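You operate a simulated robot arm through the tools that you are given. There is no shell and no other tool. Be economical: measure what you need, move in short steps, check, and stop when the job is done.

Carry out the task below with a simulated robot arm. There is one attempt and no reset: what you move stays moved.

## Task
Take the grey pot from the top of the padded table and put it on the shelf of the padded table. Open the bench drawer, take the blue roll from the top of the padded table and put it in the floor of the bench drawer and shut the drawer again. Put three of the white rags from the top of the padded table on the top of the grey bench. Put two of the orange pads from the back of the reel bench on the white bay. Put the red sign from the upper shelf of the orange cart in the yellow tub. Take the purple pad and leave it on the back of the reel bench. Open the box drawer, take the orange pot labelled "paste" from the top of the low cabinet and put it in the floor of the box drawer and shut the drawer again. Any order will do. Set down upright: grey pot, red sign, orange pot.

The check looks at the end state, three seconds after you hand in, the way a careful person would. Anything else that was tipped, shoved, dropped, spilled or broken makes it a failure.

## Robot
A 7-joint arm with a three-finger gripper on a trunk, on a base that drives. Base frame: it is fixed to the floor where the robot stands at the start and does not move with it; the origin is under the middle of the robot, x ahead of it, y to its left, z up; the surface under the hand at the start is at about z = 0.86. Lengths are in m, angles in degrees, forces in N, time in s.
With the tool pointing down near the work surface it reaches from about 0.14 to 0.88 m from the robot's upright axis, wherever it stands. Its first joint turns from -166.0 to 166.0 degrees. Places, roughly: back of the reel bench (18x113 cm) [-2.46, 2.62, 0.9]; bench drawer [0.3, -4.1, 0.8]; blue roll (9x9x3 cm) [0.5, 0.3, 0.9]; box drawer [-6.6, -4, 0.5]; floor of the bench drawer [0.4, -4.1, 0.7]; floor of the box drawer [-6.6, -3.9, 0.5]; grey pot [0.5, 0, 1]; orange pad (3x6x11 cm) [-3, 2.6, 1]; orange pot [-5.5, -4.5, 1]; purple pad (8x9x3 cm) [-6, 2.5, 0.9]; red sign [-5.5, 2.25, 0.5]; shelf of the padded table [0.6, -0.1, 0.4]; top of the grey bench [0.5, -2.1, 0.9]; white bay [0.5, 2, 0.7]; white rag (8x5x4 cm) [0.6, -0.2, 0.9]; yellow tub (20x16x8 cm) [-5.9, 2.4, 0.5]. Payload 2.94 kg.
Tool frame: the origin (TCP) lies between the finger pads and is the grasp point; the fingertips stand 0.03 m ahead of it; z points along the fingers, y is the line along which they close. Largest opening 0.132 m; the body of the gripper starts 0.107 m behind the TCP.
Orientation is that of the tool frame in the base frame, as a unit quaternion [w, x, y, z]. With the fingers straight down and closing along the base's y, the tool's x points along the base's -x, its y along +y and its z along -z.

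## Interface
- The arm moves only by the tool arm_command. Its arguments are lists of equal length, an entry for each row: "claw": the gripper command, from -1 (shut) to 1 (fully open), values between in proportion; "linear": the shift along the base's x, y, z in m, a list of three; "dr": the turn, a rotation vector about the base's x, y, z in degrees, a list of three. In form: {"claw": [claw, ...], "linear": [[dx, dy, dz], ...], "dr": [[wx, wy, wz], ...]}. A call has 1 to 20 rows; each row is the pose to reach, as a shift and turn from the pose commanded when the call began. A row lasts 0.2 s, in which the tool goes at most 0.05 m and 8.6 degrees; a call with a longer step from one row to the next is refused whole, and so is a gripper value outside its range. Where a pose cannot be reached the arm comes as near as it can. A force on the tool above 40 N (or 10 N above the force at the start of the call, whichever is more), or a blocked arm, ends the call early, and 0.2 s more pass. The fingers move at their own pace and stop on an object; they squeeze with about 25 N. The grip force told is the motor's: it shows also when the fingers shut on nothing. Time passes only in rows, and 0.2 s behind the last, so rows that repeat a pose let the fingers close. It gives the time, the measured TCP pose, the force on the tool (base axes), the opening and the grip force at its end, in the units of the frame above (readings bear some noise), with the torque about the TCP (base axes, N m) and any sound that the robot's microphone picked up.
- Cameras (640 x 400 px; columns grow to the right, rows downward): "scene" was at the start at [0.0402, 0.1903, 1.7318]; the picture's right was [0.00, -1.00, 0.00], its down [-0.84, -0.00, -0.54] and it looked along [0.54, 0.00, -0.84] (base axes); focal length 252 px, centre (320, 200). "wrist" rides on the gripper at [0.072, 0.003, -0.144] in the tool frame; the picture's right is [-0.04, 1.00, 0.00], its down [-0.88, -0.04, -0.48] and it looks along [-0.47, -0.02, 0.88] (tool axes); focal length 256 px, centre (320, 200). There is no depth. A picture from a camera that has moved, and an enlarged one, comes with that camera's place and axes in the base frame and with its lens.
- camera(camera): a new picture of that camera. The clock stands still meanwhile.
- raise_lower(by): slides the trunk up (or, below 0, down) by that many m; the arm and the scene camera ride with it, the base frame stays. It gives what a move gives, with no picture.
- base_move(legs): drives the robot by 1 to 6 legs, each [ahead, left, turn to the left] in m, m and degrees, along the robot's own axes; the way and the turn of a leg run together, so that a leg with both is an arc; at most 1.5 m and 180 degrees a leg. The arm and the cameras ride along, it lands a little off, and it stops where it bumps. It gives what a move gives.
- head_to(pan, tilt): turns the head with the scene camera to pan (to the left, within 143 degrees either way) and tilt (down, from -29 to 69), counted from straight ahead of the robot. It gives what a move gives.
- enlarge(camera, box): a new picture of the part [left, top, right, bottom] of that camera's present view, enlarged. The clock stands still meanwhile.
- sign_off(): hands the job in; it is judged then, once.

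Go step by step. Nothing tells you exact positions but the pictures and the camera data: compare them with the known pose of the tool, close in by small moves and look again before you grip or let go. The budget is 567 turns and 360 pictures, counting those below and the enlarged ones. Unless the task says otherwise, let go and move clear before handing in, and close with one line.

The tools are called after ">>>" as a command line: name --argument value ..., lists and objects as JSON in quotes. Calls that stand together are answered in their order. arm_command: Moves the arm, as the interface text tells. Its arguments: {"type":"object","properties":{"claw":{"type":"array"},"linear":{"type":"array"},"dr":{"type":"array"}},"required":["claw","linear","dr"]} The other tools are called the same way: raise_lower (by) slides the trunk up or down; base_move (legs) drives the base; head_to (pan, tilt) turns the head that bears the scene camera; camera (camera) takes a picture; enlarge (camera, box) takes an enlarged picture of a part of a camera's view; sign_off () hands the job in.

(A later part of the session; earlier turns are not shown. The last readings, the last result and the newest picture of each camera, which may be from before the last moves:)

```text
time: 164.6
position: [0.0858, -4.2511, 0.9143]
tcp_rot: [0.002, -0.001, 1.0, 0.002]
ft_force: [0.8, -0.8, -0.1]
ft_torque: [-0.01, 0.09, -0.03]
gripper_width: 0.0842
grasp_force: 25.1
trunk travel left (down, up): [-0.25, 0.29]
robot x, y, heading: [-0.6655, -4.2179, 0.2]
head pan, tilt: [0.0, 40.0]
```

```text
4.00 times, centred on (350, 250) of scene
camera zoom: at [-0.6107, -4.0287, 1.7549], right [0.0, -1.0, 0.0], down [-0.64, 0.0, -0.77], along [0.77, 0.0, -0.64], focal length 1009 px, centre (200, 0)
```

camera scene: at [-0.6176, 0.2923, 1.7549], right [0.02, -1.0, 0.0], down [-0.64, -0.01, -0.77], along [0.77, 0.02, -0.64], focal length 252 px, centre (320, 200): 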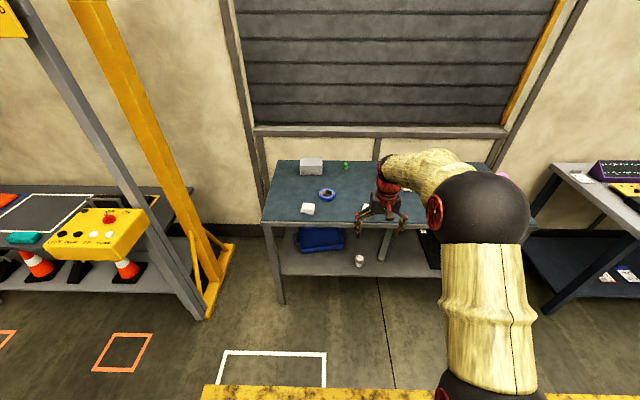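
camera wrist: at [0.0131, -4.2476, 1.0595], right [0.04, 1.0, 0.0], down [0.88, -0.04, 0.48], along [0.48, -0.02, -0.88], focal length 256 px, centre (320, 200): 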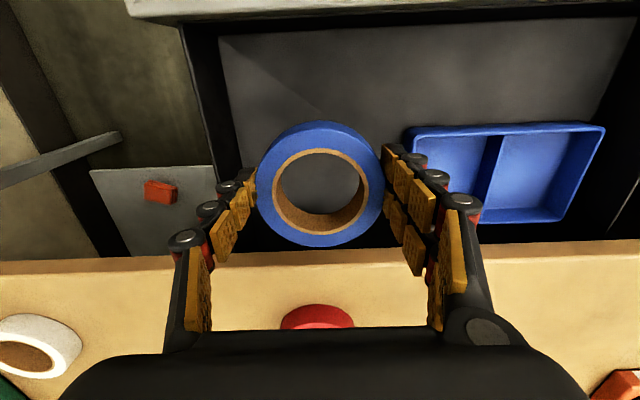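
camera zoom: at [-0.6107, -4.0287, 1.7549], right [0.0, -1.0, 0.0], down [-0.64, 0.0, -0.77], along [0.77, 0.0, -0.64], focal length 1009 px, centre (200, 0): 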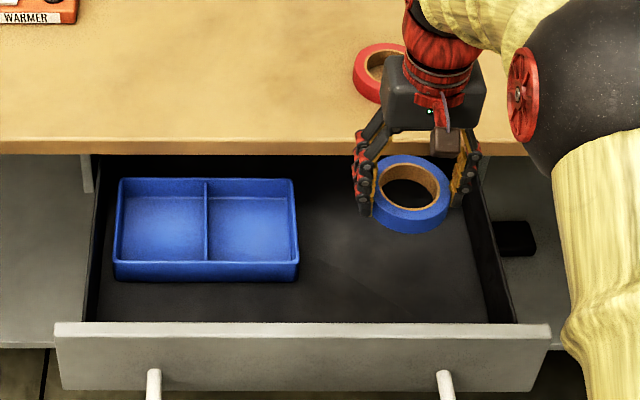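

Clear on both sides. I'll shift slightly and descend to just above the floor.

>>> arm_command --claw '[-1, -1, -1, -1]' --linear '[[-0.02, -0.006, -0.035], [-0.02, -0.006, -0.075], [-0.02, -0.006, -0.115], [-0.02, -0.006, -0.15]]' --dr '[[0, 0, 0], [0, 0, 0], [0, 0, 0], [0, 0, 0]]'

>>> camera --camera "wrist"

>>> enlarge --camera "scene" --box '[270, 200, 430, 300]'

```text
time: 165.6
position: [0.0671, -4.2561, 0.7658]
tcp_rot: [0.0, -0.001, 1.0, 0.001]
ft_force: [1.1, -0.2, -0.2]
ft_torque: [-0.01, 0.08, 0.04]
gripper_width: 0.0839
grasp_force: 25.1
trunk travel left (down, up): [-0.25, 0.29]
robot x, y, heading: [-0.6646, -4.2239, -0.1]
head pan, tilt: [0.0, 40.0]
```

```text
297 pictures are left
camera wrist: at [-0.0058, -4.2523, 0.9095], right [0.04, 1.0, 0.0], down [0.88, -0.04, 0.48], along [0.48, -0.02, -0.88], focal length 256 px, centre (320, 200)
```

wrist: 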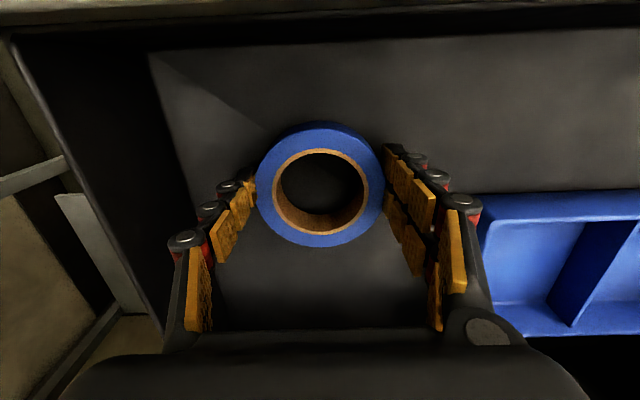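

```text
4.00 times, centred on (350, 250) of scene
camera zoom: at [-0.6111, -4.0288, 1.7549], right [0.0, -1.0, 0.0], down [-0.64, 0.0, -0.77], along [0.77, 0.0, -0.64], focal length 1009 px, centre (200, 0)
```

zoom: 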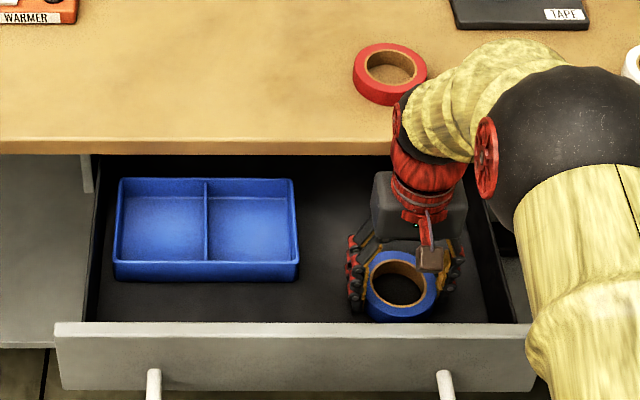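

Lowering gently to contact.

>>> arm_command --claw '[-1, -1, -1, -1, -1, -1]' --linear '[[0, 0, -0.006], [0, 0, -0.012], [0, 0, -0.018], [0, 0, -0.022], [0, 0, -0.026], [0, 0, -0.03]]' --dr '[[0, 0, 0], [0, 0, 0], [0, 0, 0], [0, 0, 0], [0, 0, 0], [0, 0, 0]]'

```text
time: 166.6
position: [0.0729, -4.2561, 0.7525]
tcp_rot: [0.007, -0.001, 1.0, 0.001]
ft_force: [2.7, 0.1, 10.9]
ft_torque: [-0.14, 0.2, -0.15]
gripper_width: 0.0832
grasp_force: 25.0
trunk travel left (down, up): [-0.25, 0.29]
robot x, y, heading: [-0.6663, -4.2208, 0.5]
head pan, tilt: [0.0, 40.0]
stopped in row 4: the force on the tool passed its limit at 44 N (the readings are from after the stop); the commanded pose is now the measured one
```

>>> enlarge --camera "scene" --box '[270, 200, 430, 300]'

>>> camera --camera "wrist"

```text
4.00 times, centred on (350, 250) of scene
camera zoom: at [-0.6115, -4.0285, 1.7548], right [0.0, -1.0, 0.0], down [-0.64, 0.0, -0.77], along [0.77, 0.0, -0.64], focal length 1009 px, centre (200, 0)
```

zoom: 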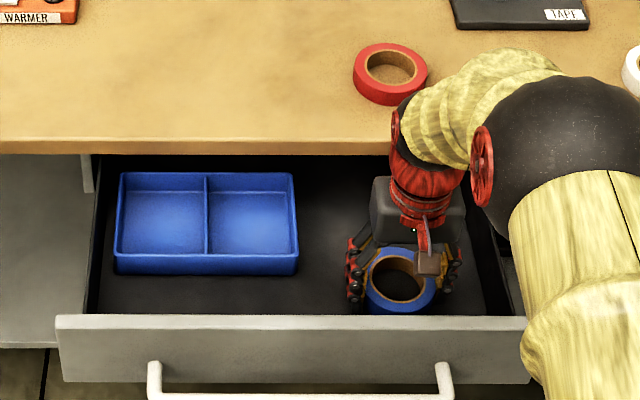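

```text
294 pictures are left
camera wrist: at [-0.0011, -4.2527, 0.895], right [0.04, 1.0, 0.0], down [0.87, -0.04, 0.49], along [0.49, -0.02, -0.87], focal length 256 px, centre (320, 200)
```

wrist: 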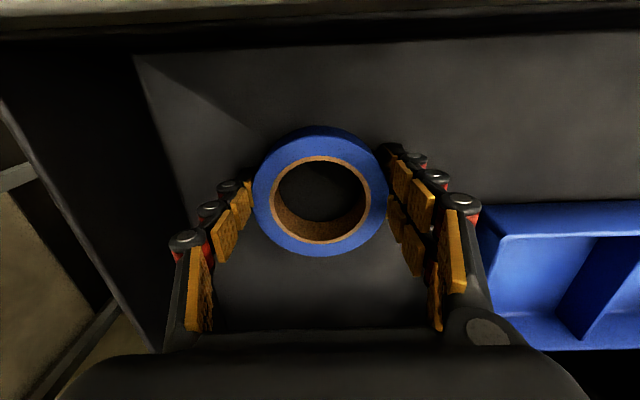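

The roll touches the drawer floor. I'll open just enough and rise.

>>> arm_command --claw '[-1, 0.35, 0.6, 0.6, 0.6, 0.6, 0.6, 0.6, 0.6]' --linear '[[0, 0, 0.002], [0, 0, 0.003], [0, 0, 0.003], [0, 0, 0.003], [0, 0, 0.04], [0, 0, 0.085], [0, 0, 0.13], [0, 0, 0.17], [0, 0, 0.21]]' --dr '[[0, 0, 0], [0, 0, 0], [0, 0, 0], [0, 0, 0], [0, 0, 0], [0, 0, 0], [0, 0, 0], [0, 0, 0], [0, 0, 0]]'

>>> camera --camera "wrist"

```text
time: 168.6
position: [0.0697, -4.2564, 0.9588]
tcp_rot: [0.004, 0.0, 1.0, 0.002]
ft_force: [-0.8, 0.8, -0.8]
ft_torque: [-0.03, -0.07, 0.02]
gripper_width: 0.1056
grasp_force: 0.1
trunk travel left (down, up): [-0.25, 0.29]
robot x, y, heading: [-0.6653, -4.2176, 0.4]
head pan, tilt: [0.0, 40.0]
```

```text
293 pictures are left
camera wrist: at [-0.0041, -4.2532, 1.1027], right [0.04, 1.0, 0.0], down [0.88, -0.04, 0.48], along [0.48, -0.02, -0.88], focal length 256 px, centre (320, 200)
```

wrist: 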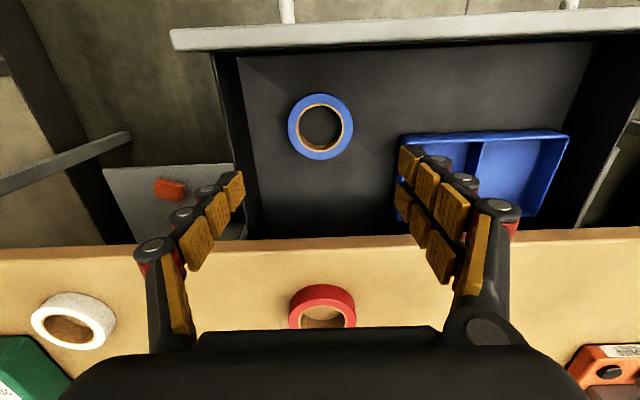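

The roll lies on the drawer floor. I'll close the fingers and move down in front of the handle to push the drawer shut.

>>> arm_command --claw '[-1, -1, -1, -1, -1, -1, -1]' --linear '[[0, 0, 0.04], [-0.04, 0.02, 0.05], [-0.08, 0.04, 0.05], [-0.12, 0.065, 0.05], [-0.16, 0.09, 0.05], [-0.2, 0.115, 0.05], [-0.235, 0.136, 0.05]]' --dr '[[0, 0, 0], [0, 0, 0], [0, 0, 0], [0, 0, 0], [0, 0, 0], [0, 0, 0], [0, 0, 0]]'

>>> enlarge --camera "scene" --box '[240, 180, 440, 305]'

>>> camera --camera "wrist"

```text
time: 170.2
position: [-0.1667, -4.1201, 1.0107]
tcp_rot: [0.004, -0.001, 1.0, 0.002]
ft_force: [0.1, 0.2, 0.4]
ft_torque: [0.0, 0.0, -0.03]
gripper_width: 0.0
grasp_force: 9.7
trunk travel left (down, up): [-0.25, 0.29]
robot x, y, heading: [-0.6643, -4.2225, 0.4]
head pan, tilt: [0.0, 40.0]
```

```text
3.20 times, centred on (340, 242) of scene
camera zoom: at [-0.6124, -4.0284, 1.7549], right [0.0, -1.0, 0.0], down [-0.64, 0.0, -0.77], along [0.77, 0.0, -0.64], focal length 807 px, centre (256, 64)
```

zoom: 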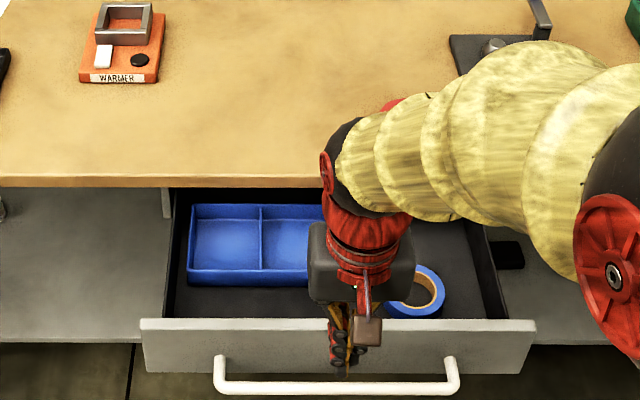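

```text
291 pictures are left
camera wrist: at [-0.2393, -4.1166, 1.1536], right [0.04, 1.0, 0.0], down [0.87, -0.04, 0.48], along [0.48, -0.02, -0.88], focal length 256 px, centre (320, 200)
```

wrist: 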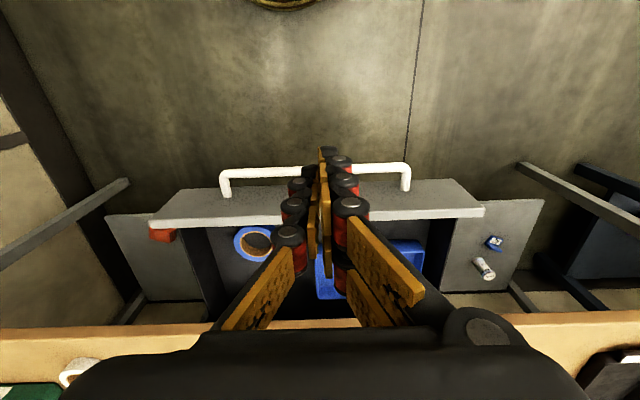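

The bar is at x ≈ −0.073, so the fingers are 9 cm in front of it. I'll go down to bar height.

>>> arm_command --claw '[-1, -1, -1, -1, -1, -1]' --linear '[[0, 0, -0.045], [0, 0, -0.09], [0, 0, -0.135], [0, 0, -0.18], [0, 0, -0.22], [0, 0, -0.25]]' --dr '[[0, 0, 0], [0, 0, 0], [0, 0, 0], [0, 0, 0], [0, 0, 0], [0, 0, 0]]'

>>> arm_command --claw '[-1, -1, -1, -1, -1, -1, -1, -1]' --linear '[[0.03, 0, 0], [0.06, 0, 0], [0.09, 0, 0], [0.12, 0, 0], [0.15, 0, 0], [0.18, 0, 0], [0.21, 0, 0], [0.24, 0, 0]]' --dr '[[0, 0, 0], [0, 0, 0], [0, 0, 0], [0, 0, 0], [0, 0, 0], [0, 0, 0], [0, 0, 0], [0, 0, 0]]'

>>> enlarge --camera "scene" --box '[240, 180, 440, 305]'

```text
time: 171.6
position: [-0.1642, -4.12, 0.7602]
tcp_rot: [0.005, -0.001, 1.0, 0.003]
ft_force: [0.8, -0.1, 1.7]
ft_torque: [-0.02, 0.04, -0.01]
gripper_width: 0.0002
grasp_force: 24.7
trunk travel left (down, up): [-0.25, 0.29]
robot x, y, heading: [-0.6627, -4.2184, 0.0]
head pan, tilt: [0.0, 40.0]
```

```text
time: 173.3
position: [0.0758, -4.1204, 0.7596]
tcp_rot: [0.005, -0.001, 1.0, 0.002]
ft_force: [0.2, -0.4, -0.5]
ft_torque: [0.02, 0.0, -0.01]
gripper_width: 0.0
grasp_force: 25.1
trunk travel left (down, up): [-0.25, 0.29]
robot x, y, heading: [-0.6676, -4.2243, 0.2]
head pan, tilt: [0.0, 40.0]
```

```text
3.20 times, centred on (340, 242) of scene
camera zoom: at [-0.6112, -4.0285, 1.7549], right [0.0, -1.0, 0.0], down [-0.64, 0.0, -0.77], along [0.77, 0.0, -0.64], focal length 807 px, centre (256, 64)
```

zoom: 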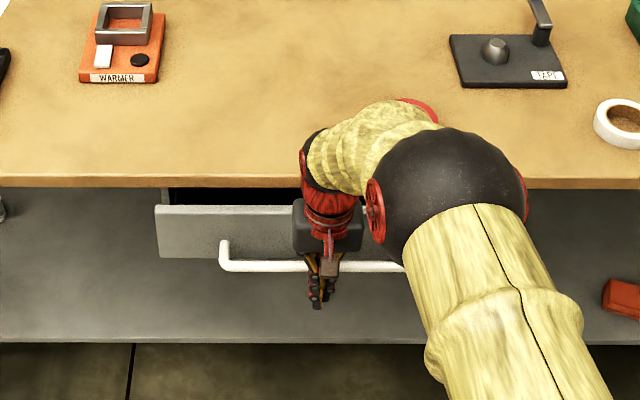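

Going well. I'll push the remaining 8–9 cm in small steps until it stops.

>>> arm_command --claw '[-1, -1, -1, -1, -1, -1, -1, -1]' --linear '[[0.02, 0, 0], [0.04, 0, 0], [0.055, 0, 0], [0.065, 0, 0], [0.073, 0, 0], [0.08, 0, 0], [0.086, 0, 0], [0.092, 0, 0]]' --dr '[[0, 0, 0], [0, 0, 0], [0, 0, 0], [0, 0, 0], [0, 0, 0], [0, 0, 0], [0, 0, 0], [0, 0, 0]]'

>>> enlarge --camera "scene" --box '[240, 180, 440, 305]'

```text
time: 174.8
position: [0.148, -4.1208, 0.7521]
tcp_rot: [-0.005, -0.001, 1.0, 0.0]
ft_force: [-6.4, -0.2, -3.4]
ft_torque: [-0.05, 0.06, 0.03]
gripper_width: 0.0003
grasp_force: 25.2
trunk travel left (down, up): [-0.25, 0.29]
robot x, y, heading: [-0.6661, -4.2198, 0.2]
head pan, tilt: [0.0, 40.0]
stopped in row 7: the force on the tool passed its limit at 45 N (the readings are from after the stop); the commanded pose is now the measured one
```

```text
3.20 times, centred on (340, 242) of scene
camera zoom: at [-0.6121, -4.0285, 1.7548], right [0.0, -1.0, 0.0], down [-0.64, 0.0, -0.77], along [0.77, 0.0, -0.64], focal length 807 px, centre (256, 64)
```

zoom: 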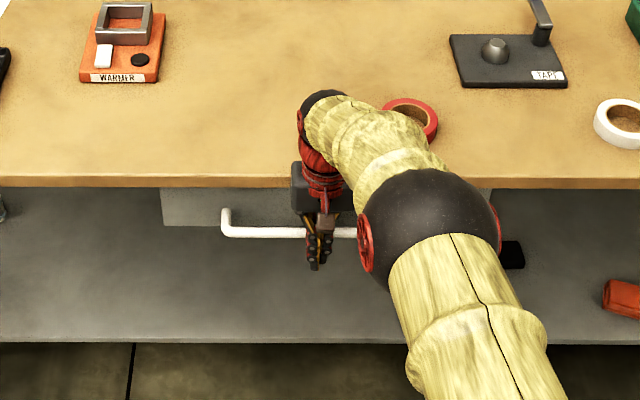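

It stopped against something at 45 N. I'll back off and look at whether the drawer is shut.

>>> arm_command --claw '[-1, -1, -1, -1, -1, -1, -1]' --linear '[[-0.03, 0, 0], [-0.07, 0, 0], [-0.11, 0, 0.02], [-0.15, 0, 0.04], [-0.19, 0, 0.06], [-0.21, 0, 0.1], [-0.21, 0, 0.14]]' --dr '[[0, 0, 0], [0, 0, 0], [0, 0, 0], [0, 0, 0], [0, 0, 0], [0, 0, 0], [0, 0, 0]]'

>>> camera --camera "wrist"

>>> enlarge --camera "scene" --box '[240, 180, 440, 305]'

```text
time: 176.4
position: [-0.0596, -4.1193, 0.8952]
tcp_rot: [-0.003, -0.001, 1.0, 0.002]
ft_force: [-0.2, -0.9, -0.3]
ft_torque: [0.0, -0.03, 0.03]
gripper_width: 0.0
grasp_force: 24.8
trunk travel left (down, up): [-0.25, 0.29]
robot x, y, heading: [-0.6652, -4.2185, 0.1]
head pan, tilt: [0.0, 40.0]
```

```text
288 pictures are left
camera wrist: at [-0.1313, -4.1163, 1.0394], right [0.04, 1.0, 0.0], down [0.88, -0.04, 0.47], along [0.47, -0.02, -0.88], focal length 256 px, centre (320, 200)
```

wrist: 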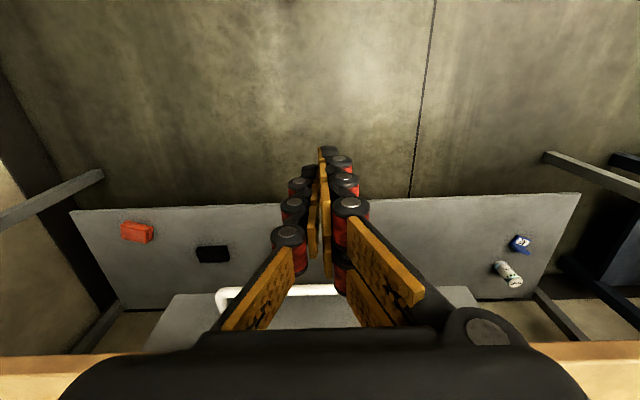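

```text
3.20 times, centred on (340, 242) of scene
camera zoom: at [-0.6127, -4.0287, 1.755], right [0.0, -1.0, 0.0], down [-0.64, 0.0, -0.77], along [0.77, 0.0, -0.64], focal length 807 px, centre (256, 64)
```

zoom: 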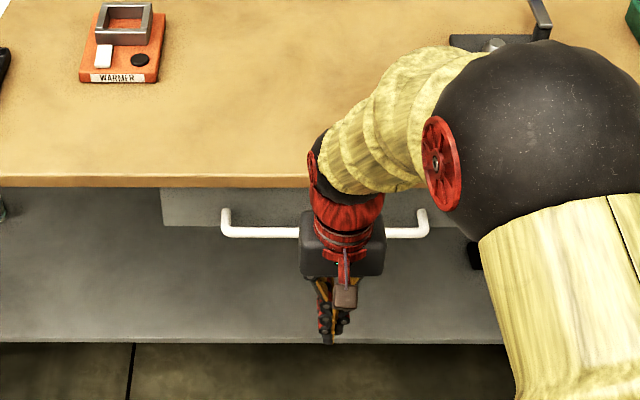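

The drawer is fully shut (bar back at x ≈ 0.187). Now back for the second rag.

>>> arm_command --claw '[1, 1, 1, 1, 1]' --linear '[[0, 0, 0.045], [0, 0, 0.09], [0, 0, 0.13], [0, 0, 0.17], [0, 0, 0.19]]' --dr '[[0, 0, 0], [0, 0, 0], [0, 0, 0], [0, 0, 0], [0, 0, 0]]'

>>> base_move --legs '[[0, 1.4, 0], [0, 1.4, 0], [0, 1.4, 0]]'

```text
time: 177.6
position: [-0.0604, -4.1197, 1.0857]
tcp_rot: [-0.003, -0.001, 1.0, 0.001]
ft_force: [-0.5, 1.4, 0.1]
ft_torque: [0.01, -0.01, 0.0]
gripper_width: 0.0849
grasp_force: 0.1
trunk travel left (down, up): [-0.25, 0.29]
robot x, y, heading: [-0.667, -4.2203, 0.1]
head pan, tilt: [0.0, 40.0]
```

```text
time: 197.8
position: [-0.1466, 0.1021, 1.0843]
tcp_rot: [-0.003, -0.012, 1.0, 0.001]
ft_force: [-0.1, 0.5, 0.7]
ft_torque: [-0.01, -0.02, 0.03]
gripper_width: 0.1318
grasp_force: 0.0
trunk travel left (down, up): [-0.25, 0.29]
robot x, y, heading: [-0.75, -0.0127, 1.6]
head pan, tilt: [0.0, 40.0]
```

>>> base_move --legs '[[0.5, -0.01, -1.5]]'

>>> camera --camera "wrist"

```text
time: 200.8
position: [0.3621, 0.083, 1.0852]
tcp_rot: [-0.004, 0.001, 1.0, 0.001]
ft_force: [0.4, 0.4, 0.5]
ft_torque: [0.0, 0.0, -0.02]
gripper_width: 0.1324
grasp_force: 0.0
trunk travel left (down, up): [-0.25, 0.29]
robot x, y, heading: [-0.2402, -0.013, -0.0]
head pan, tilt: [0.0, 40.0]
```

```text
286 pictures are left
camera wrist: at [0.2904, 0.0868, 1.2291], right [0.04, 1.0, 0.0], down [0.88, -0.04, 0.47], along [0.47, -0.02, -0.88], focal length 256 px, centre (320, 200)
```

wrist: 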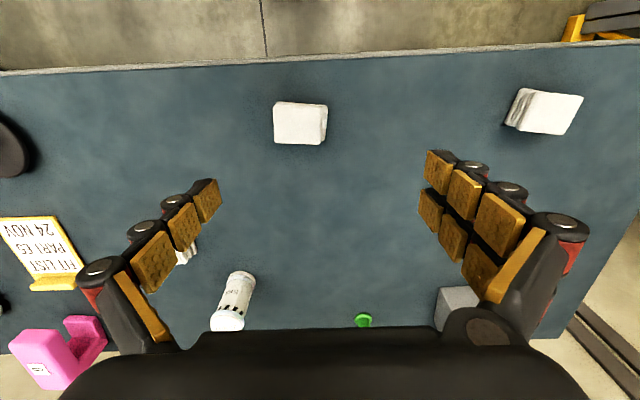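

The rag is at (0.354, 0.058). I'll descend over it.

>>> arm_command --claw '[0.7, 0.7, 0.7]' --linear '[[-0.008, -0.025, -0.03], [-0.008, -0.025, -0.075], [-0.008, -0.025, -0.12]]' --dr '[[0, 0, 0], [0, 0, 0], [0, 0, 0]]'

>>> camera --camera "wrist"

```text
time: 201.6
position: [0.3533, 0.058, 0.9637]
tcp_rot: [-0.002, 0.0, 1.0, 0.001]
ft_force: [0.5, 1.3, 1.1]
ft_torque: [-0.01, 0.03, -0.01]
gripper_width: 0.1121
grasp_force: 0.0
trunk travel left (down, up): [-0.25, 0.29]
robot x, y, heading: [-0.2443, -0.0151, 0.2]
head pan, tilt: [0.0, 40.0]
```

```text
285 pictures are left
camera wrist: at [0.2823, 0.0614, 1.109], right [0.04, 1.0, 0.0], down [0.88, -0.04, 0.47], along [0.47, -0.02, -0.88], focal length 256 px, centre (320, 200)
```

wrist: 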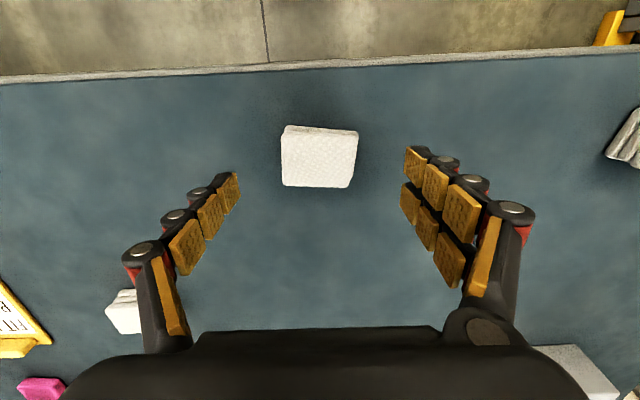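

>>> arm_command --claw '[0.7, 0.7, -1, -1, -1, -1, -1]' --linear '[[0, 0, -0.035], [0, 0, -0.068], [0, 0, -0.068], [0, 0, -0.068], [0, 0, -0.068], [0, 0, -0.068], [0, 0, -0.068]]' --dr '[[0, 0, 0], [0, 0, 0], [0, 0, 0], [0, 0, 0], [0, 0, 0], [0, 0, 0], [0, 0, 0]]'

>>> arm_command --claw '[-1, -1, -1, -1, -1, -1]' --linear '[[0, 0, 0.03], [0, 0, 0.07], [0, 0, 0.11], [0, 0, 0.15], [0, 0, 0.19], [0, 0, 0.2]]' --dr '[[0, 0, 0], [0, 0, 0], [0, 0, 0], [0, 0, 0], [0, 0, 0], [0, 0, 0]]'

```text
time: 203.2
position: [0.3536, 0.0586, 0.8966]
tcp_rot: [-0.003, 0.0, 1.0, 0.0]
ft_force: [-0.1, -0.5, 0.8]
ft_torque: [-0.02, 0.01, 0.02]
gripper_width: 0.071
grasp_force: 25.0
trunk travel left (down, up): [-0.25, 0.29]
robot x, y, heading: [-0.2464, -0.0172, 0.1]
head pan, tilt: [0.0, 40.0]
```

```text
time: 204.6
position: [0.3531, 0.057, 1.0971]
tcp_rot: [-0.003, 0.001, 1.0, 0.001]
ft_force: [0.8, 0.0, -1.2]
ft_torque: [0.02, 0.0, -0.02]
gripper_width: 0.0709
grasp_force: 25.1
trunk travel left (down, up): [-0.25, 0.29]
robot x, y, heading: [-0.246, -0.0124, 0.1]
head pan, tilt: [0.0, 40.0]
```

Rag two held. Driving to the grey bench.

>>> base_move --legs '[[-0.3, 0, 0], [0, -0.9, 0], [0, -0.9, 0]]'

>>> camera --camera "wrist"

```text
time: 215.2
position: [0.0459, -1.7401, 1.0962]
tcp_rot: [-0.004, 0.005, 1.0, 0.001]
ft_force: [0.1, -0.5, -1.5]
ft_torque: [0.0, 0.01, 0.0]
gripper_width: 0.0698
grasp_force: 25.1
trunk travel left (down, up): [-0.25, 0.29]
robot x, y, heading: [-0.5555, -1.8082, -0.6]
head pan, tilt: [0.0, 40.0]
```

```text
284 pictures are left
camera wrist: at [-0.0265, -1.7362, 1.2413], right [0.05, 1.0, 0.0], down [0.88, -0.05, 0.47], along [0.47, -0.02, -0.88], focal length 256 px, centre (320, 200)
```

wrist: 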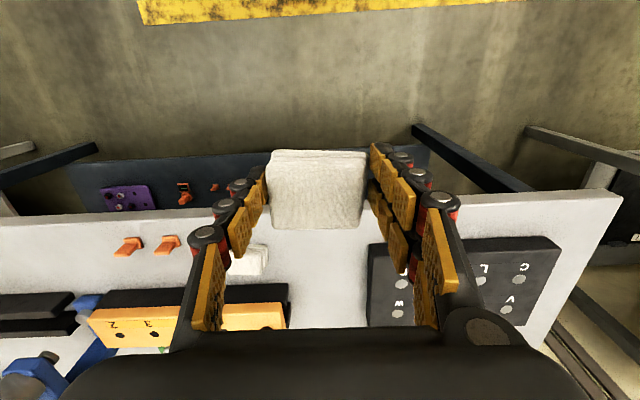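

>>> base_move --legs '[[0.22, -0.015, 0.6]]'

>>> camera --camera "wrist"

```text
time: 216.9
position: [0.2642, -1.7507, 1.0966]
tcp_rot: [-0.003, 0.001, 1.0, 0.001]
ft_force: [0.0, -0.2, -0.2]
ft_torque: [0.01, 0.06, -0.01]
gripper_width: 0.0697
grasp_force: 25.0
trunk travel left (down, up): [-0.25, 0.29]
robot x, y, heading: [-0.3318, -1.8232, 0.4]
head pan, tilt: [0.0, 40.0]
```

```text
283 pictures are left
camera wrist: at [0.1928, -1.7467, 1.2408], right [0.04, 1.0, 0.0], down [0.88, -0.04, 0.47], along [0.47, -0.02, -0.88], focal length 256 px, centre (320, 200)
```

wrist: 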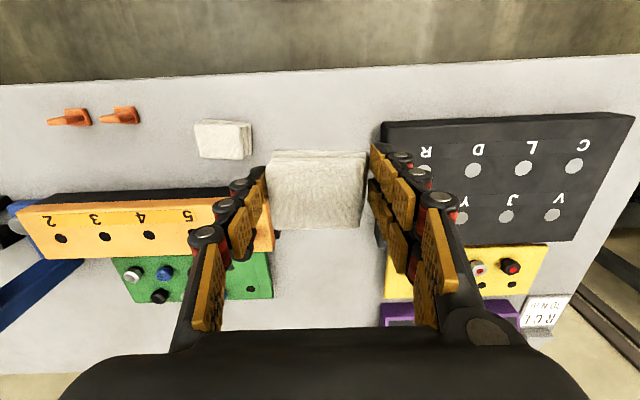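

The gap between rag one and the grey box is 17 cm wide. I'll lower with a small shift right.

>>> arm_command --claw '[-1, -1, -1, -1, -1]' --linear '[[-0.004, -0.007, -0.04], [-0.004, -0.007, -0.085], [-0.004, -0.007, -0.13], [-0.004, -0.007, -0.17], [-0.004, -0.007, -0.19]]' --dr '[[0, 0, 0], [0, 0, 0], [0, 0, 0], [0, 0, 0], [0, 0, 0]]'

>>> arm_command --claw '[-1, -1, -1, -1, -1]' --linear '[[0, 0, -0.002], [0, 0, -0.004], [0, 0, -0.006], [0, 0, -0.008], [0, 0, -0.01]]' --dr '[[0, 0, 0], [0, 0, 0], [0, 0, 0], [0, 0, 0], [0, 0, 0]]'

>>> camera --camera "wrist"

```text
time: 218.1
position: [0.2588, -1.7577, 0.9065]
tcp_rot: [-0.004, 0.001, 1.0, 0.0]
ft_force: [0.8, 0.3, -0.1]
ft_torque: [-0.01, 0.0, 0.04]
gripper_width: 0.0696
grasp_force: 24.8
trunk travel left (down, up): [-0.25, 0.29]
robot x, y, heading: [-0.3344, -1.8227, 0.1]
head pan, tilt: [0.0, 40.0]
```

```text
time: 219.3
position: [0.2603, -1.7581, 0.8972]
tcp_rot: [-0.003, 0.001, 1.0, 0.001]
ft_force: [-0.4, -0.4, 4.8]
ft_torque: [0.03, 0.09, -0.05]
gripper_width: 0.0695
grasp_force: 24.8
trunk travel left (down, up): [-0.25, 0.29]
robot x, y, heading: [-0.3366, -1.8221, -0.0]
head pan, tilt: [0.0, 40.0]
```

```text
282 pictures are left
camera wrist: at [0.1882, -1.7537, 1.0417], right [0.04, 1.0, 0.0], down [0.88, -0.04, 0.47], along [0.47, -0.02, -0.88], focal length 256 px, centre (320, 200)
```

wrist: 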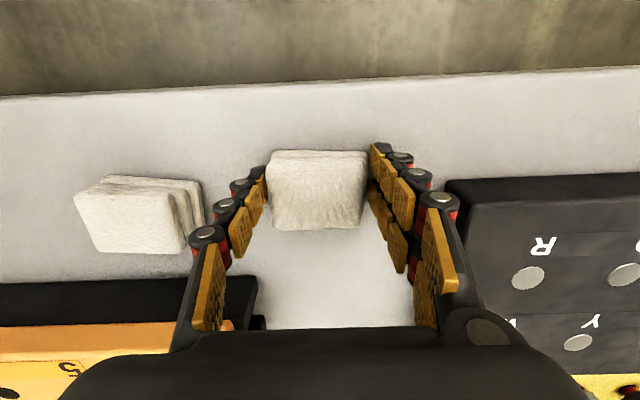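

Contact. Releasing with a small opening and rising.

>>> arm_command --claw '[0, 0.4, 0.4, 0.4, 0.4, 0.4, 0.4, 0.4]' --linear '[[0, 0, 0.001], [0, 0, 0.001], [0, 0, 0.001], [0, 0, 0.04], [0, 0, 0.085], [0, 0, 0.13], [0, 0, 0.17], [0, 0, 0.19]]' --dr '[[0, 0, 0], [0, 0, 0], [0, 0, 0], [0, 0, 0], [0, 0, 0], [0, 0, 0], [0, 0, 0], [0, 0, 0]]'

>>> camera --camera "wrist"

```text
time: 221.1
position: [0.2594, -1.7564, 1.0864]
tcp_rot: [-0.003, 0.002, 1.0, 0.001]
ft_force: [0.0, 1.0, 0.0]
ft_torque: [-0.01, 0.0, -0.01]
gripper_width: 0.0926
grasp_force: 0.1
trunk travel left (down, up): [-0.25, 0.29]
robot x, y, heading: [-0.3357, -1.8218, 0.2]
head pan, tilt: [0.0, 40.0]
```

```text
281 pictures are left
camera wrist: at [0.188, -1.753, 1.2313], right [0.04, 1.0, 0.0], down [0.88, -0.04, 0.47], along [0.47, -0.02, -0.88], focal length 256 px, centre (320, 200)
```

wrist: 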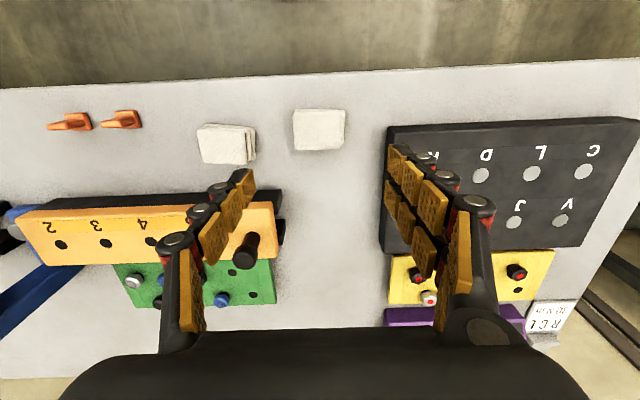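

Two rags done; a gap at about (0.48, −1.745) will take the third. Back to the padded table.

>>> base_move --legs '[[-0.3, 0, 0], [0, 1.0, 0], [0, 1.0, 0]]'

>>> base_move --legs '[[0.36, 0.05, 0]]'

>>> camera --camera "wrist"

```text
time: 232.8
position: [-0.0314, 0.2372, 1.086]
tcp_rot: [-0.003, 0.005, 1.0, 0.001]
ft_force: [0.3, 0.7, 0.3]
ft_torque: [-0.01, -0.01, 0.0]
gripper_width: 0.0921
grasp_force: 0.1
trunk travel left (down, up): [-0.25, 0.29]
robot x, y, heading: [-0.6287, 0.1745, -0.8]
head pan, tilt: [0.0, 40.0]
```

```text
time: 235.1
position: [0.3283, 0.2838, 1.0862]
tcp_rot: [-0.003, 0.005, 1.0, 0.001]
ft_force: [-0.1, 0.0, -0.1]
ft_torque: [-0.01, 0.01, -0.01]
gripper_width: 0.0924
grasp_force: 0.1
trunk travel left (down, up): [-0.25, 0.29]
robot x, y, heading: [-0.2671, 0.2244, -0.6]
head pan, tilt: [0.0, 40.0]
```

```text
280 pictures are left
camera wrist: at [0.2567, 0.2886, 1.2305], right [0.06, 1.0, 0.0], down [0.88, -0.05, 0.47], along [0.47, -0.03, -0.88], focal length 256 px, centre (320, 200)
```

wrist: 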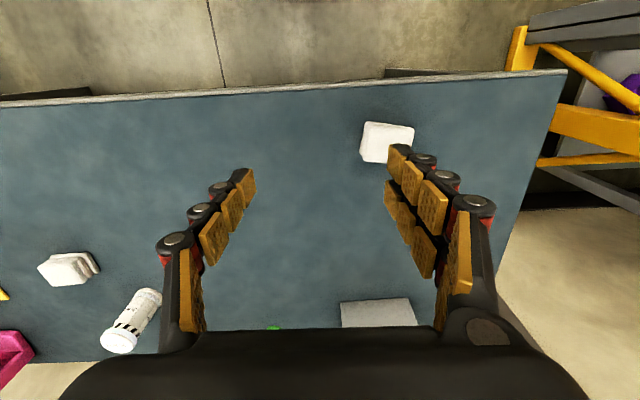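

The last rag is at (0.354, 0.371). Moving over it.

>>> arm_command --claw '[0.7, 0.7, 0.7, 0.7, 0.7]' --linear '[[0.013, 0.04, 0], [0.026, 0.08, 0], [0.026, 0.087, -0.04], [0.026, 0.087, -0.08], [0.026, 0.087, -0.12]]' --dr '[[0, 0, 0], [0, 0, 0], [0, 0, 0], [0, 0, 0], [0, 0, 0]]'

>>> camera --camera "wrist"

```text
time: 236.3
position: [0.3556, 0.3718, 0.9657]
tcp_rot: [-0.003, 0.007, 1.0, 0.001]
ft_force: [0.9, 0.0, 0.4]
ft_torque: [0.01, 0.04, -0.04]
gripper_width: 0.1122
grasp_force: 0.1
trunk travel left (down, up): [-0.25, 0.29]
robot x, y, heading: [-0.2713, 0.2262, -0.6]
head pan, tilt: [0.0, 40.0]
```

```text
279 pictures are left
camera wrist: at [0.2841, 0.3769, 1.1103], right [0.06, 1.0, 0.0], down [0.88, -0.05, 0.47], along [0.47, -0.02, -0.88], focal length 256 px, centre (320, 200)
```

wrist: 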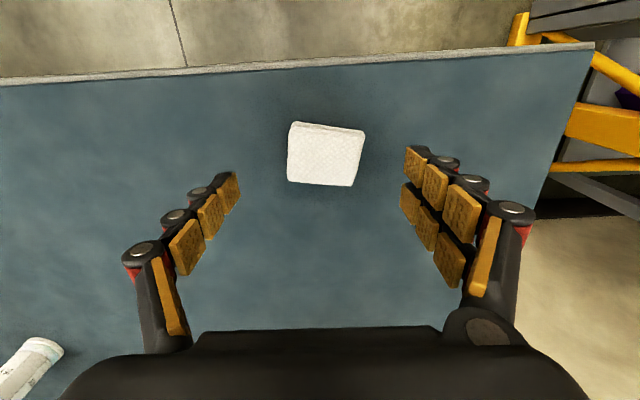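

>>> arm_command --claw '[0.7, 0.7, -1, -1, -1, -1, -1]' --linear '[[0, 0.003, -0.035], [0, 0.003, -0.07], [0, 0.003, -0.07], [0, 0.003, -0.07], [0, 0.003, -0.07], [0, 0.003, -0.07], [0, 0.003, -0.07]]' --dr '[[0, 0, 0], [0, 0, 0], [0, 0, 0], [0, 0, 0], [0, 0, 0], [0, 0, 0], [0, 0, 0]]'

>>> arm_command --claw '[-1, -1, -1, -1, -1, -1]' --linear '[[0, 0, 0.03], [0, 0, 0.07], [0, 0, 0.11], [0, 0, 0.15], [0, 0, 0.19], [0, 0, 0.2]]' --dr '[[0, 0, 0], [0, 0, 0], [0, 0, 0], [0, 0, 0], [0, 0, 0], [0, 0, 0]]'

```text
time: 237.9
position: [0.354, 0.374, 0.8967]
tcp_rot: [-0.003, 0.006, 1.0, 0.001]
ft_force: [-0.8, -0.3, 1.6]
ft_torque: [0.05, 0.04, -0.04]
gripper_width: 0.072
grasp_force: 24.7
trunk travel left (down, up): [-0.25, 0.29]
robot x, y, heading: [-0.2667, 0.2227, -0.5]
head pan, tilt: [0.0, 40.0]
```

```text
time: 239.3
position: [0.3518, 0.3738, 1.0962]
tcp_rot: [-0.004, 0.007, 1.0, 0.001]
ft_force: [0.0, 0.3, -1.1]
ft_torque: [-0.02, -0.01, 0.01]
gripper_width: 0.0713
grasp_force: 25.1
trunk travel left (down, up): [-0.25, 0.29]
robot x, y, heading: [-0.2686, 0.2206, -0.4]
head pan, tilt: [0.0, 40.0]
```

Rag three held; on to the bench.

>>> base_move --legs '[[-0.3, 0, 0.5], [0, -1.06, 0], [0, -1.06, 0]]'

>>> camera --camera "wrist"

```text
time: 251.3
position: [0.0437, -1.7225, 1.096]
tcp_rot: [-0.003, 0.004, 1.0, 0.001]
ft_force: [-0.4, -0.1, -0.5]
ft_torque: [0.04, 0.01, 0.02]
gripper_width: 0.0705
grasp_force: 25.2
trunk travel left (down, up): [-0.25, 0.29]
robot x, y, heading: [-0.5766, -1.8696, -0.1]
head pan, tilt: [0.0, 40.0]
```

```text
278 pictures are left
camera wrist: at [-0.0281, -1.7177, 1.2408], right [0.05, 1.0, 0.0], down [0.88, -0.04, 0.47], along [0.47, -0.02, -0.88], focal length 256 px, centre (320, 200)
```

wrist: 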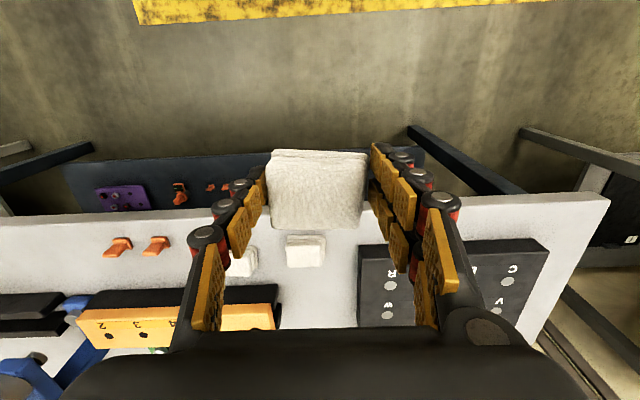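

>>> base_move --legs '[[0.36, -0.022, 0]]'

>>> arm_command --claw '[-1, -1]' --linear '[[0.04, 0, 0], [0.075, 0, 0]]' --dr '[[0, 0, 0], [0, 0, 0]]'

>>> camera --camera "wrist"

>>> head_to --pan 0 --tilt 57

>>> camera --camera "scene"

```text
time: 253.7
position: [0.4049, -1.7462, 1.0953]
tcp_rot: [-0.004, 0.004, 1.0, 0.001]
ft_force: [0.3, 0.2, -0.4]
ft_torque: [-0.03, 0.03, 0.0]
gripper_width: 0.0702
grasp_force: 25.0
trunk travel left (down, up): [-0.25, 0.29]
robot x, y, heading: [-0.2152, -1.8955, -0.3]
head pan, tilt: [0.0, 40.0]
```

```text
time: 254.3
position: [0.4805, -1.7459, 1.0955]
tcp_rot: [-0.005, 0.004, 1.0, 0.0]
ft_force: [0.4, 1.0, -0.7]
ft_torque: [0.03, 0.02, 0.01]
gripper_width: 0.0702
grasp_force: 25.3
trunk travel left (down, up): [-0.25, 0.29]
robot x, y, heading: [-0.214, -1.8984, -0.3]
head pan, tilt: [0.0, 40.0]
```

```text
277 pictures are left
camera wrist: at [0.4101, -1.7419, 1.2394], right [0.05, 1.0, 0.0], down [0.88, -0.04, 0.47], along [0.47, -0.02, -0.88], focal length 256 px, centre (320, 200)
```

wrist: 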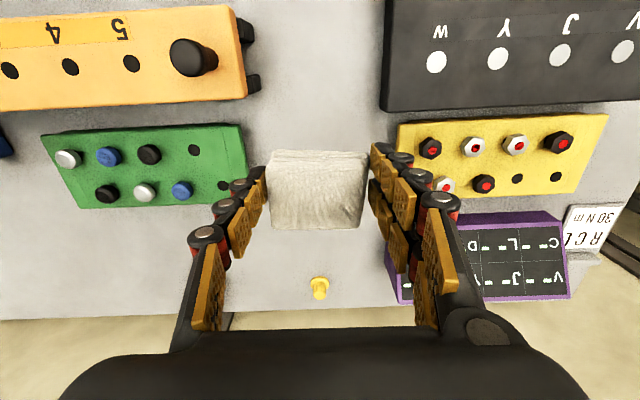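

```text
time: 255.1
position: [0.479, -1.7471, 1.0954]
tcp_rot: [-0.003, 0.004, 1.0, 0.001]
ft_force: [-0.2, 0.5, -0.6]
ft_torque: [0.01, -0.02, 0.02]
gripper_width: 0.0701
grasp_force: 24.9
trunk travel left (down, up): [-0.25, 0.29]
robot x, y, heading: [-0.2157, -1.898, -0.4]
head pan, tilt: [0.0, 57.0]
```

```text
276 pictures are left
camera scene: at [-0.1742, -1.7087, 1.7318], right [0.0, -1.0, 0.0], down [-0.84, 0.0, -0.55], along [0.55, 0.0, -0.84], focal length 252 px, centre (320, 200)
```

scene: 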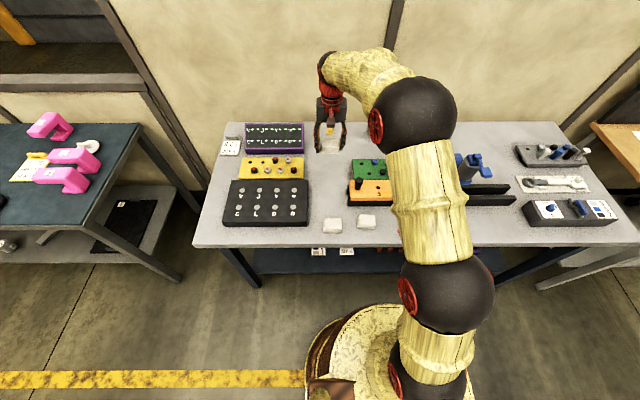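

Centred in the gap. Lowering.

>>> arm_command --claw '[-1, -1, -1, -1, -1]' --linear '[[-0.01, 0, -0.04], [-0.02, 0, -0.085], [-0.02, 0, -0.13], [-0.02, 0, -0.17], [-0.02, 0, -0.19]]' --dr '[[0, 0, 0], [0, 0, 0], [0, 0, 0], [0, 0, 0], [0, 0, 0]]'

>>> camera --camera "wrist"

>>> arm_command --claw '[-1, -1, -1, -1, -1]' --linear '[[0, 0, -0.002], [0, 0, -0.004], [0, 0, -0.006], [0, 0, -0.008], [0, 0, -0.01]]' --dr '[[0, 0, 0], [0, 0, 0], [0, 0, 0], [0, 0, 0], [0, 0, 0]]'

```text
time: 256.3
position: [0.4586, -1.7474, 0.9058]
tcp_rot: [-0.004, 0.004, 1.0, 0.001]
ft_force: [1.2, 0.5, -0.4]
ft_torque: [0.01, 0.01, 0.0]
gripper_width: 0.0696
grasp_force: 24.8
trunk travel left (down, up): [-0.25, 0.29]
robot x, y, heading: [-0.2164, -1.8961, 0.1]
head pan, tilt: [0.0, 57.0]
```

```text
275 pictures are left
camera wrist: at [0.3883, -1.7416, 1.0506], right [0.05, 1.0, 0.0], down [0.88, -0.04, 0.47], along [0.47, -0.02, -0.88], focal length 256 px, centre (320, 200)
```

wrist: 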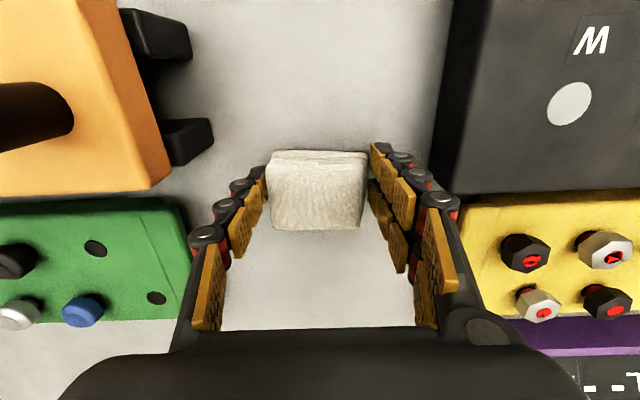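

```text
time: 257.5
position: [0.4599, -1.7447, 0.8981]
tcp_rot: [-0.003, 0.003, 1.0, 0.001]
ft_force: [-0.4, -1.2, 4.1]
ft_torque: [0.01, -0.04, -0.03]
gripper_width: 0.0695
grasp_force: 25.1
trunk travel left (down, up): [-0.25, 0.29]
robot x, y, heading: [-0.2168, -1.899, -0.3]
head pan, tilt: [0.0, 57.0]
```

>>> arm_command --claw '[0, 0.35, 0.35, 0.35, 0.35, 0.35, 0.35, 0.35]' --linear '[[0, 0, 0.001], [0, 0, 0.001], [0, 0, 0.001], [0, 0, 0.04], [0, 0, 0.085], [0, 0, 0.13], [0, 0, 0.17], [0, 0, 0.19]]' --dr '[[0, 0, 0], [0, 0, 0], [0, 0, 0], [0, 0, 0], [0, 0, 0], [0, 0, 0], [0, 0, 0], [0, 0, 0]]'

>>> camera --camera "wrist"

```text
time: 259.3
position: [0.4588, -1.7462, 1.0878]
tcp_rot: [-0.003, 0.004, 1.0, 0.001]
ft_force: [0.1, 0.2, -0.5]
ft_torque: [-0.03, 0.01, -0.04]
gripper_width: 0.0894
grasp_force: 0.1
trunk travel left (down, up): [-0.25, 0.29]
robot x, y, heading: [-0.2174, -1.8995, -0.4]
head pan, tilt: [0.0, 57.0]
```

```text
274 pictures are left
camera wrist: at [0.3881, -1.7417, 1.2312], right [0.05, 1.0, 0.0], down [0.88, -0.04, 0.47], along [0.47, -0.02, -0.88], focal length 256 px, centre (320, 200)
```

wrist: 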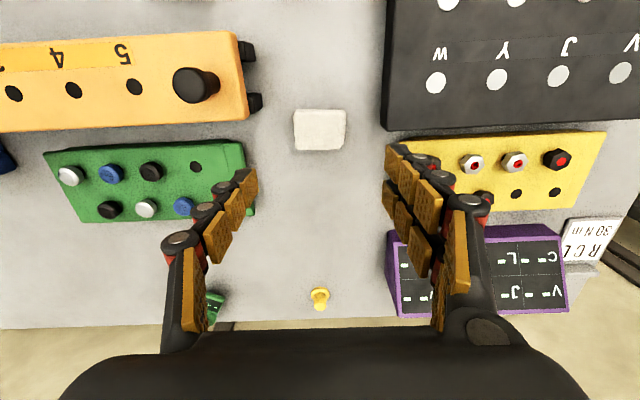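

All three rags are placed. Next is the far side with the low cabinet and box drawer; I'll back out, go toward the aisle at y ≈ −3.9 and turn to look along it.

>>> base_move --legs '[[-0.45, 0, 0], [0, -1.0, 0], [0, -1.0, 0]]'

>>> arm_command --claw '[0.35, 0.35, 0.35, 0.35, 0.35, 0.35]' --linear '[[-0.04, -0.02, 0], [-0.08, -0.05, 0], [-0.12, -0.08, 0], [-0.16, -0.1, 0], [-0.18, -0.12, 0], [-0.2, -0.14, 0]]' --dr '[[0, 0, 0], [0, 0, 0], [0, 0, 0], [0, 0, 0], [0, 0, 0], [0, 0, 0]]'

>>> base_move --legs '[[0, 0, 90], [0, 0, 90]]'

>>> head_to --pan 0 --tilt 20

>>> camera --camera "scene"

```text
time: 271.6
position: [0.0116, -3.743, 1.086]
tcp_rot: [-0.003, -0.005, 1.0, 0.0]
ft_force: [0.6, -1.0, 0.6]
ft_torque: [0.01, -0.02, -0.02]
gripper_width: 0.0891
grasp_force: 0.1
trunk travel left (down, up): [-0.25, 0.29]
robot x, y, heading: [-0.6617, -3.9073, 0.7]
head pan, tilt: [0.0, 57.0]
```

```text
time: 273.0
position: [-0.189, -3.8847, 1.0867]
tcp_rot: [-0.004, -0.005, 1.0, 0.001]
ft_force: [0.1, 1.0, -0.5]
ft_torque: [0.0, 0.0, 0.01]
gripper_width: 0.0891
grasp_force: 0.0
trunk travel left (down, up): [-0.25, 0.29]
robot x, y, heading: [-0.6625, -3.9037, 0.7]
head pan, tilt: [0.0, 57.0]
```

```text
time: 281.0
position: [-1.1336, -3.9267, 1.0869]
tcp_rot: [0.001, 1.0, 0.001, 0.004]
ft_force: [0.2, 0.1, -0.4]
ft_torque: [0.01, 0.03, 0.03]
gripper_width: 0.0893
grasp_force: 0.0
trunk travel left (down, up): [-0.25, 0.29]
robot x, y, heading: [-0.6587, -3.9099, -179.7]
head pan, tilt: [0.0, 57.0]
```

```text
time: 282.1
position: [-1.1341, -3.9258, 1.0868]
tcp_rot: [0.001, 1.0, 0.0, 0.004]
ft_force: [-0.1, 0.9, 0.7]
ft_torque: [0.0, 0.02, 0.03]
gripper_width: 0.089
grasp_force: 0.1
trunk travel left (down, up): [-0.25, 0.29]
robot x, y, heading: [-0.6624, -3.9082, -179.6]
head pan, tilt: [0.0, 20.0]
```

```text
273 pictures are left
camera scene: at [-0.7238, -4.097, 1.7863], right [0.0, 1.0, 0.0], down [0.34, 0.0, -0.94], along [-0.94, 0.0, -0.34], focal length 252 px, centre (320, 200)
```

scene: 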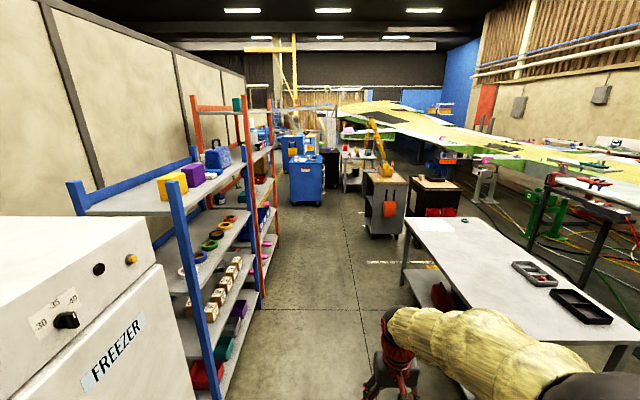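

The aisle ahead is clear; the blue low cabinet stands at about (−5.4, −4.4). I'll drive 3 m down the aisle and look again.

>>> base_move --legs '[[1.4, 0, -0.4], [1.4, 0, 0]]'

>>> camera --camera "scene"

```text
time: 295.7
position: [-3.9496, -3.8682, 1.0864]
tcp_rot: [0.001, 1.0, -0.017, 0.003]
ft_force: [0.6, 0.8, 1.2]
ft_torque: [-0.05, 0.0, -0.01]
gripper_width: 0.0889
grasp_force: 0.0
trunk travel left (down, up): [-0.25, 0.29]
robot x, y, heading: [-3.4772, -3.8641, 178.0]
head pan, tilt: [0.0, 20.0]
```

```text
272 pictures are left
camera scene: at [-3.5453, -4.0517, 1.7863], right [0.03, 1.0, 0.0], down [0.34, -0.01, -0.94], along [-0.94, 0.03, -0.34], focal length 252 px, centre (320, 200)
```

scene: 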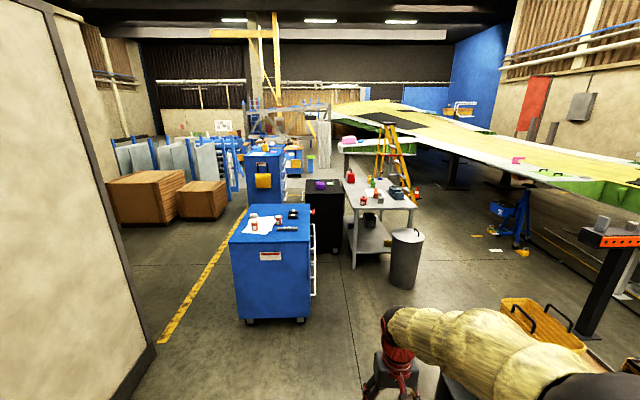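

>>> enlarge --camera "scene" --box '[210, 160, 370, 330]'

```text
2.35 times, centred on (290, 245) of scene
camera zoom: at [-3.5453, -4.0517, 1.7863], right [0.03, 1.0, 0.0], down [0.34, -0.01, -0.94], along [-0.94, 0.03, -0.34], focal length 593 px, centre (391, 94)
```

zoom: 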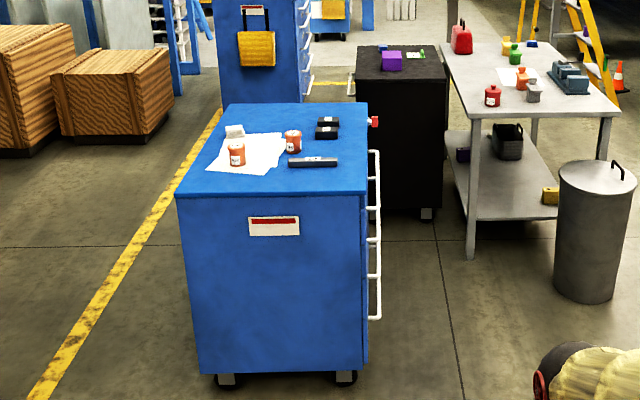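

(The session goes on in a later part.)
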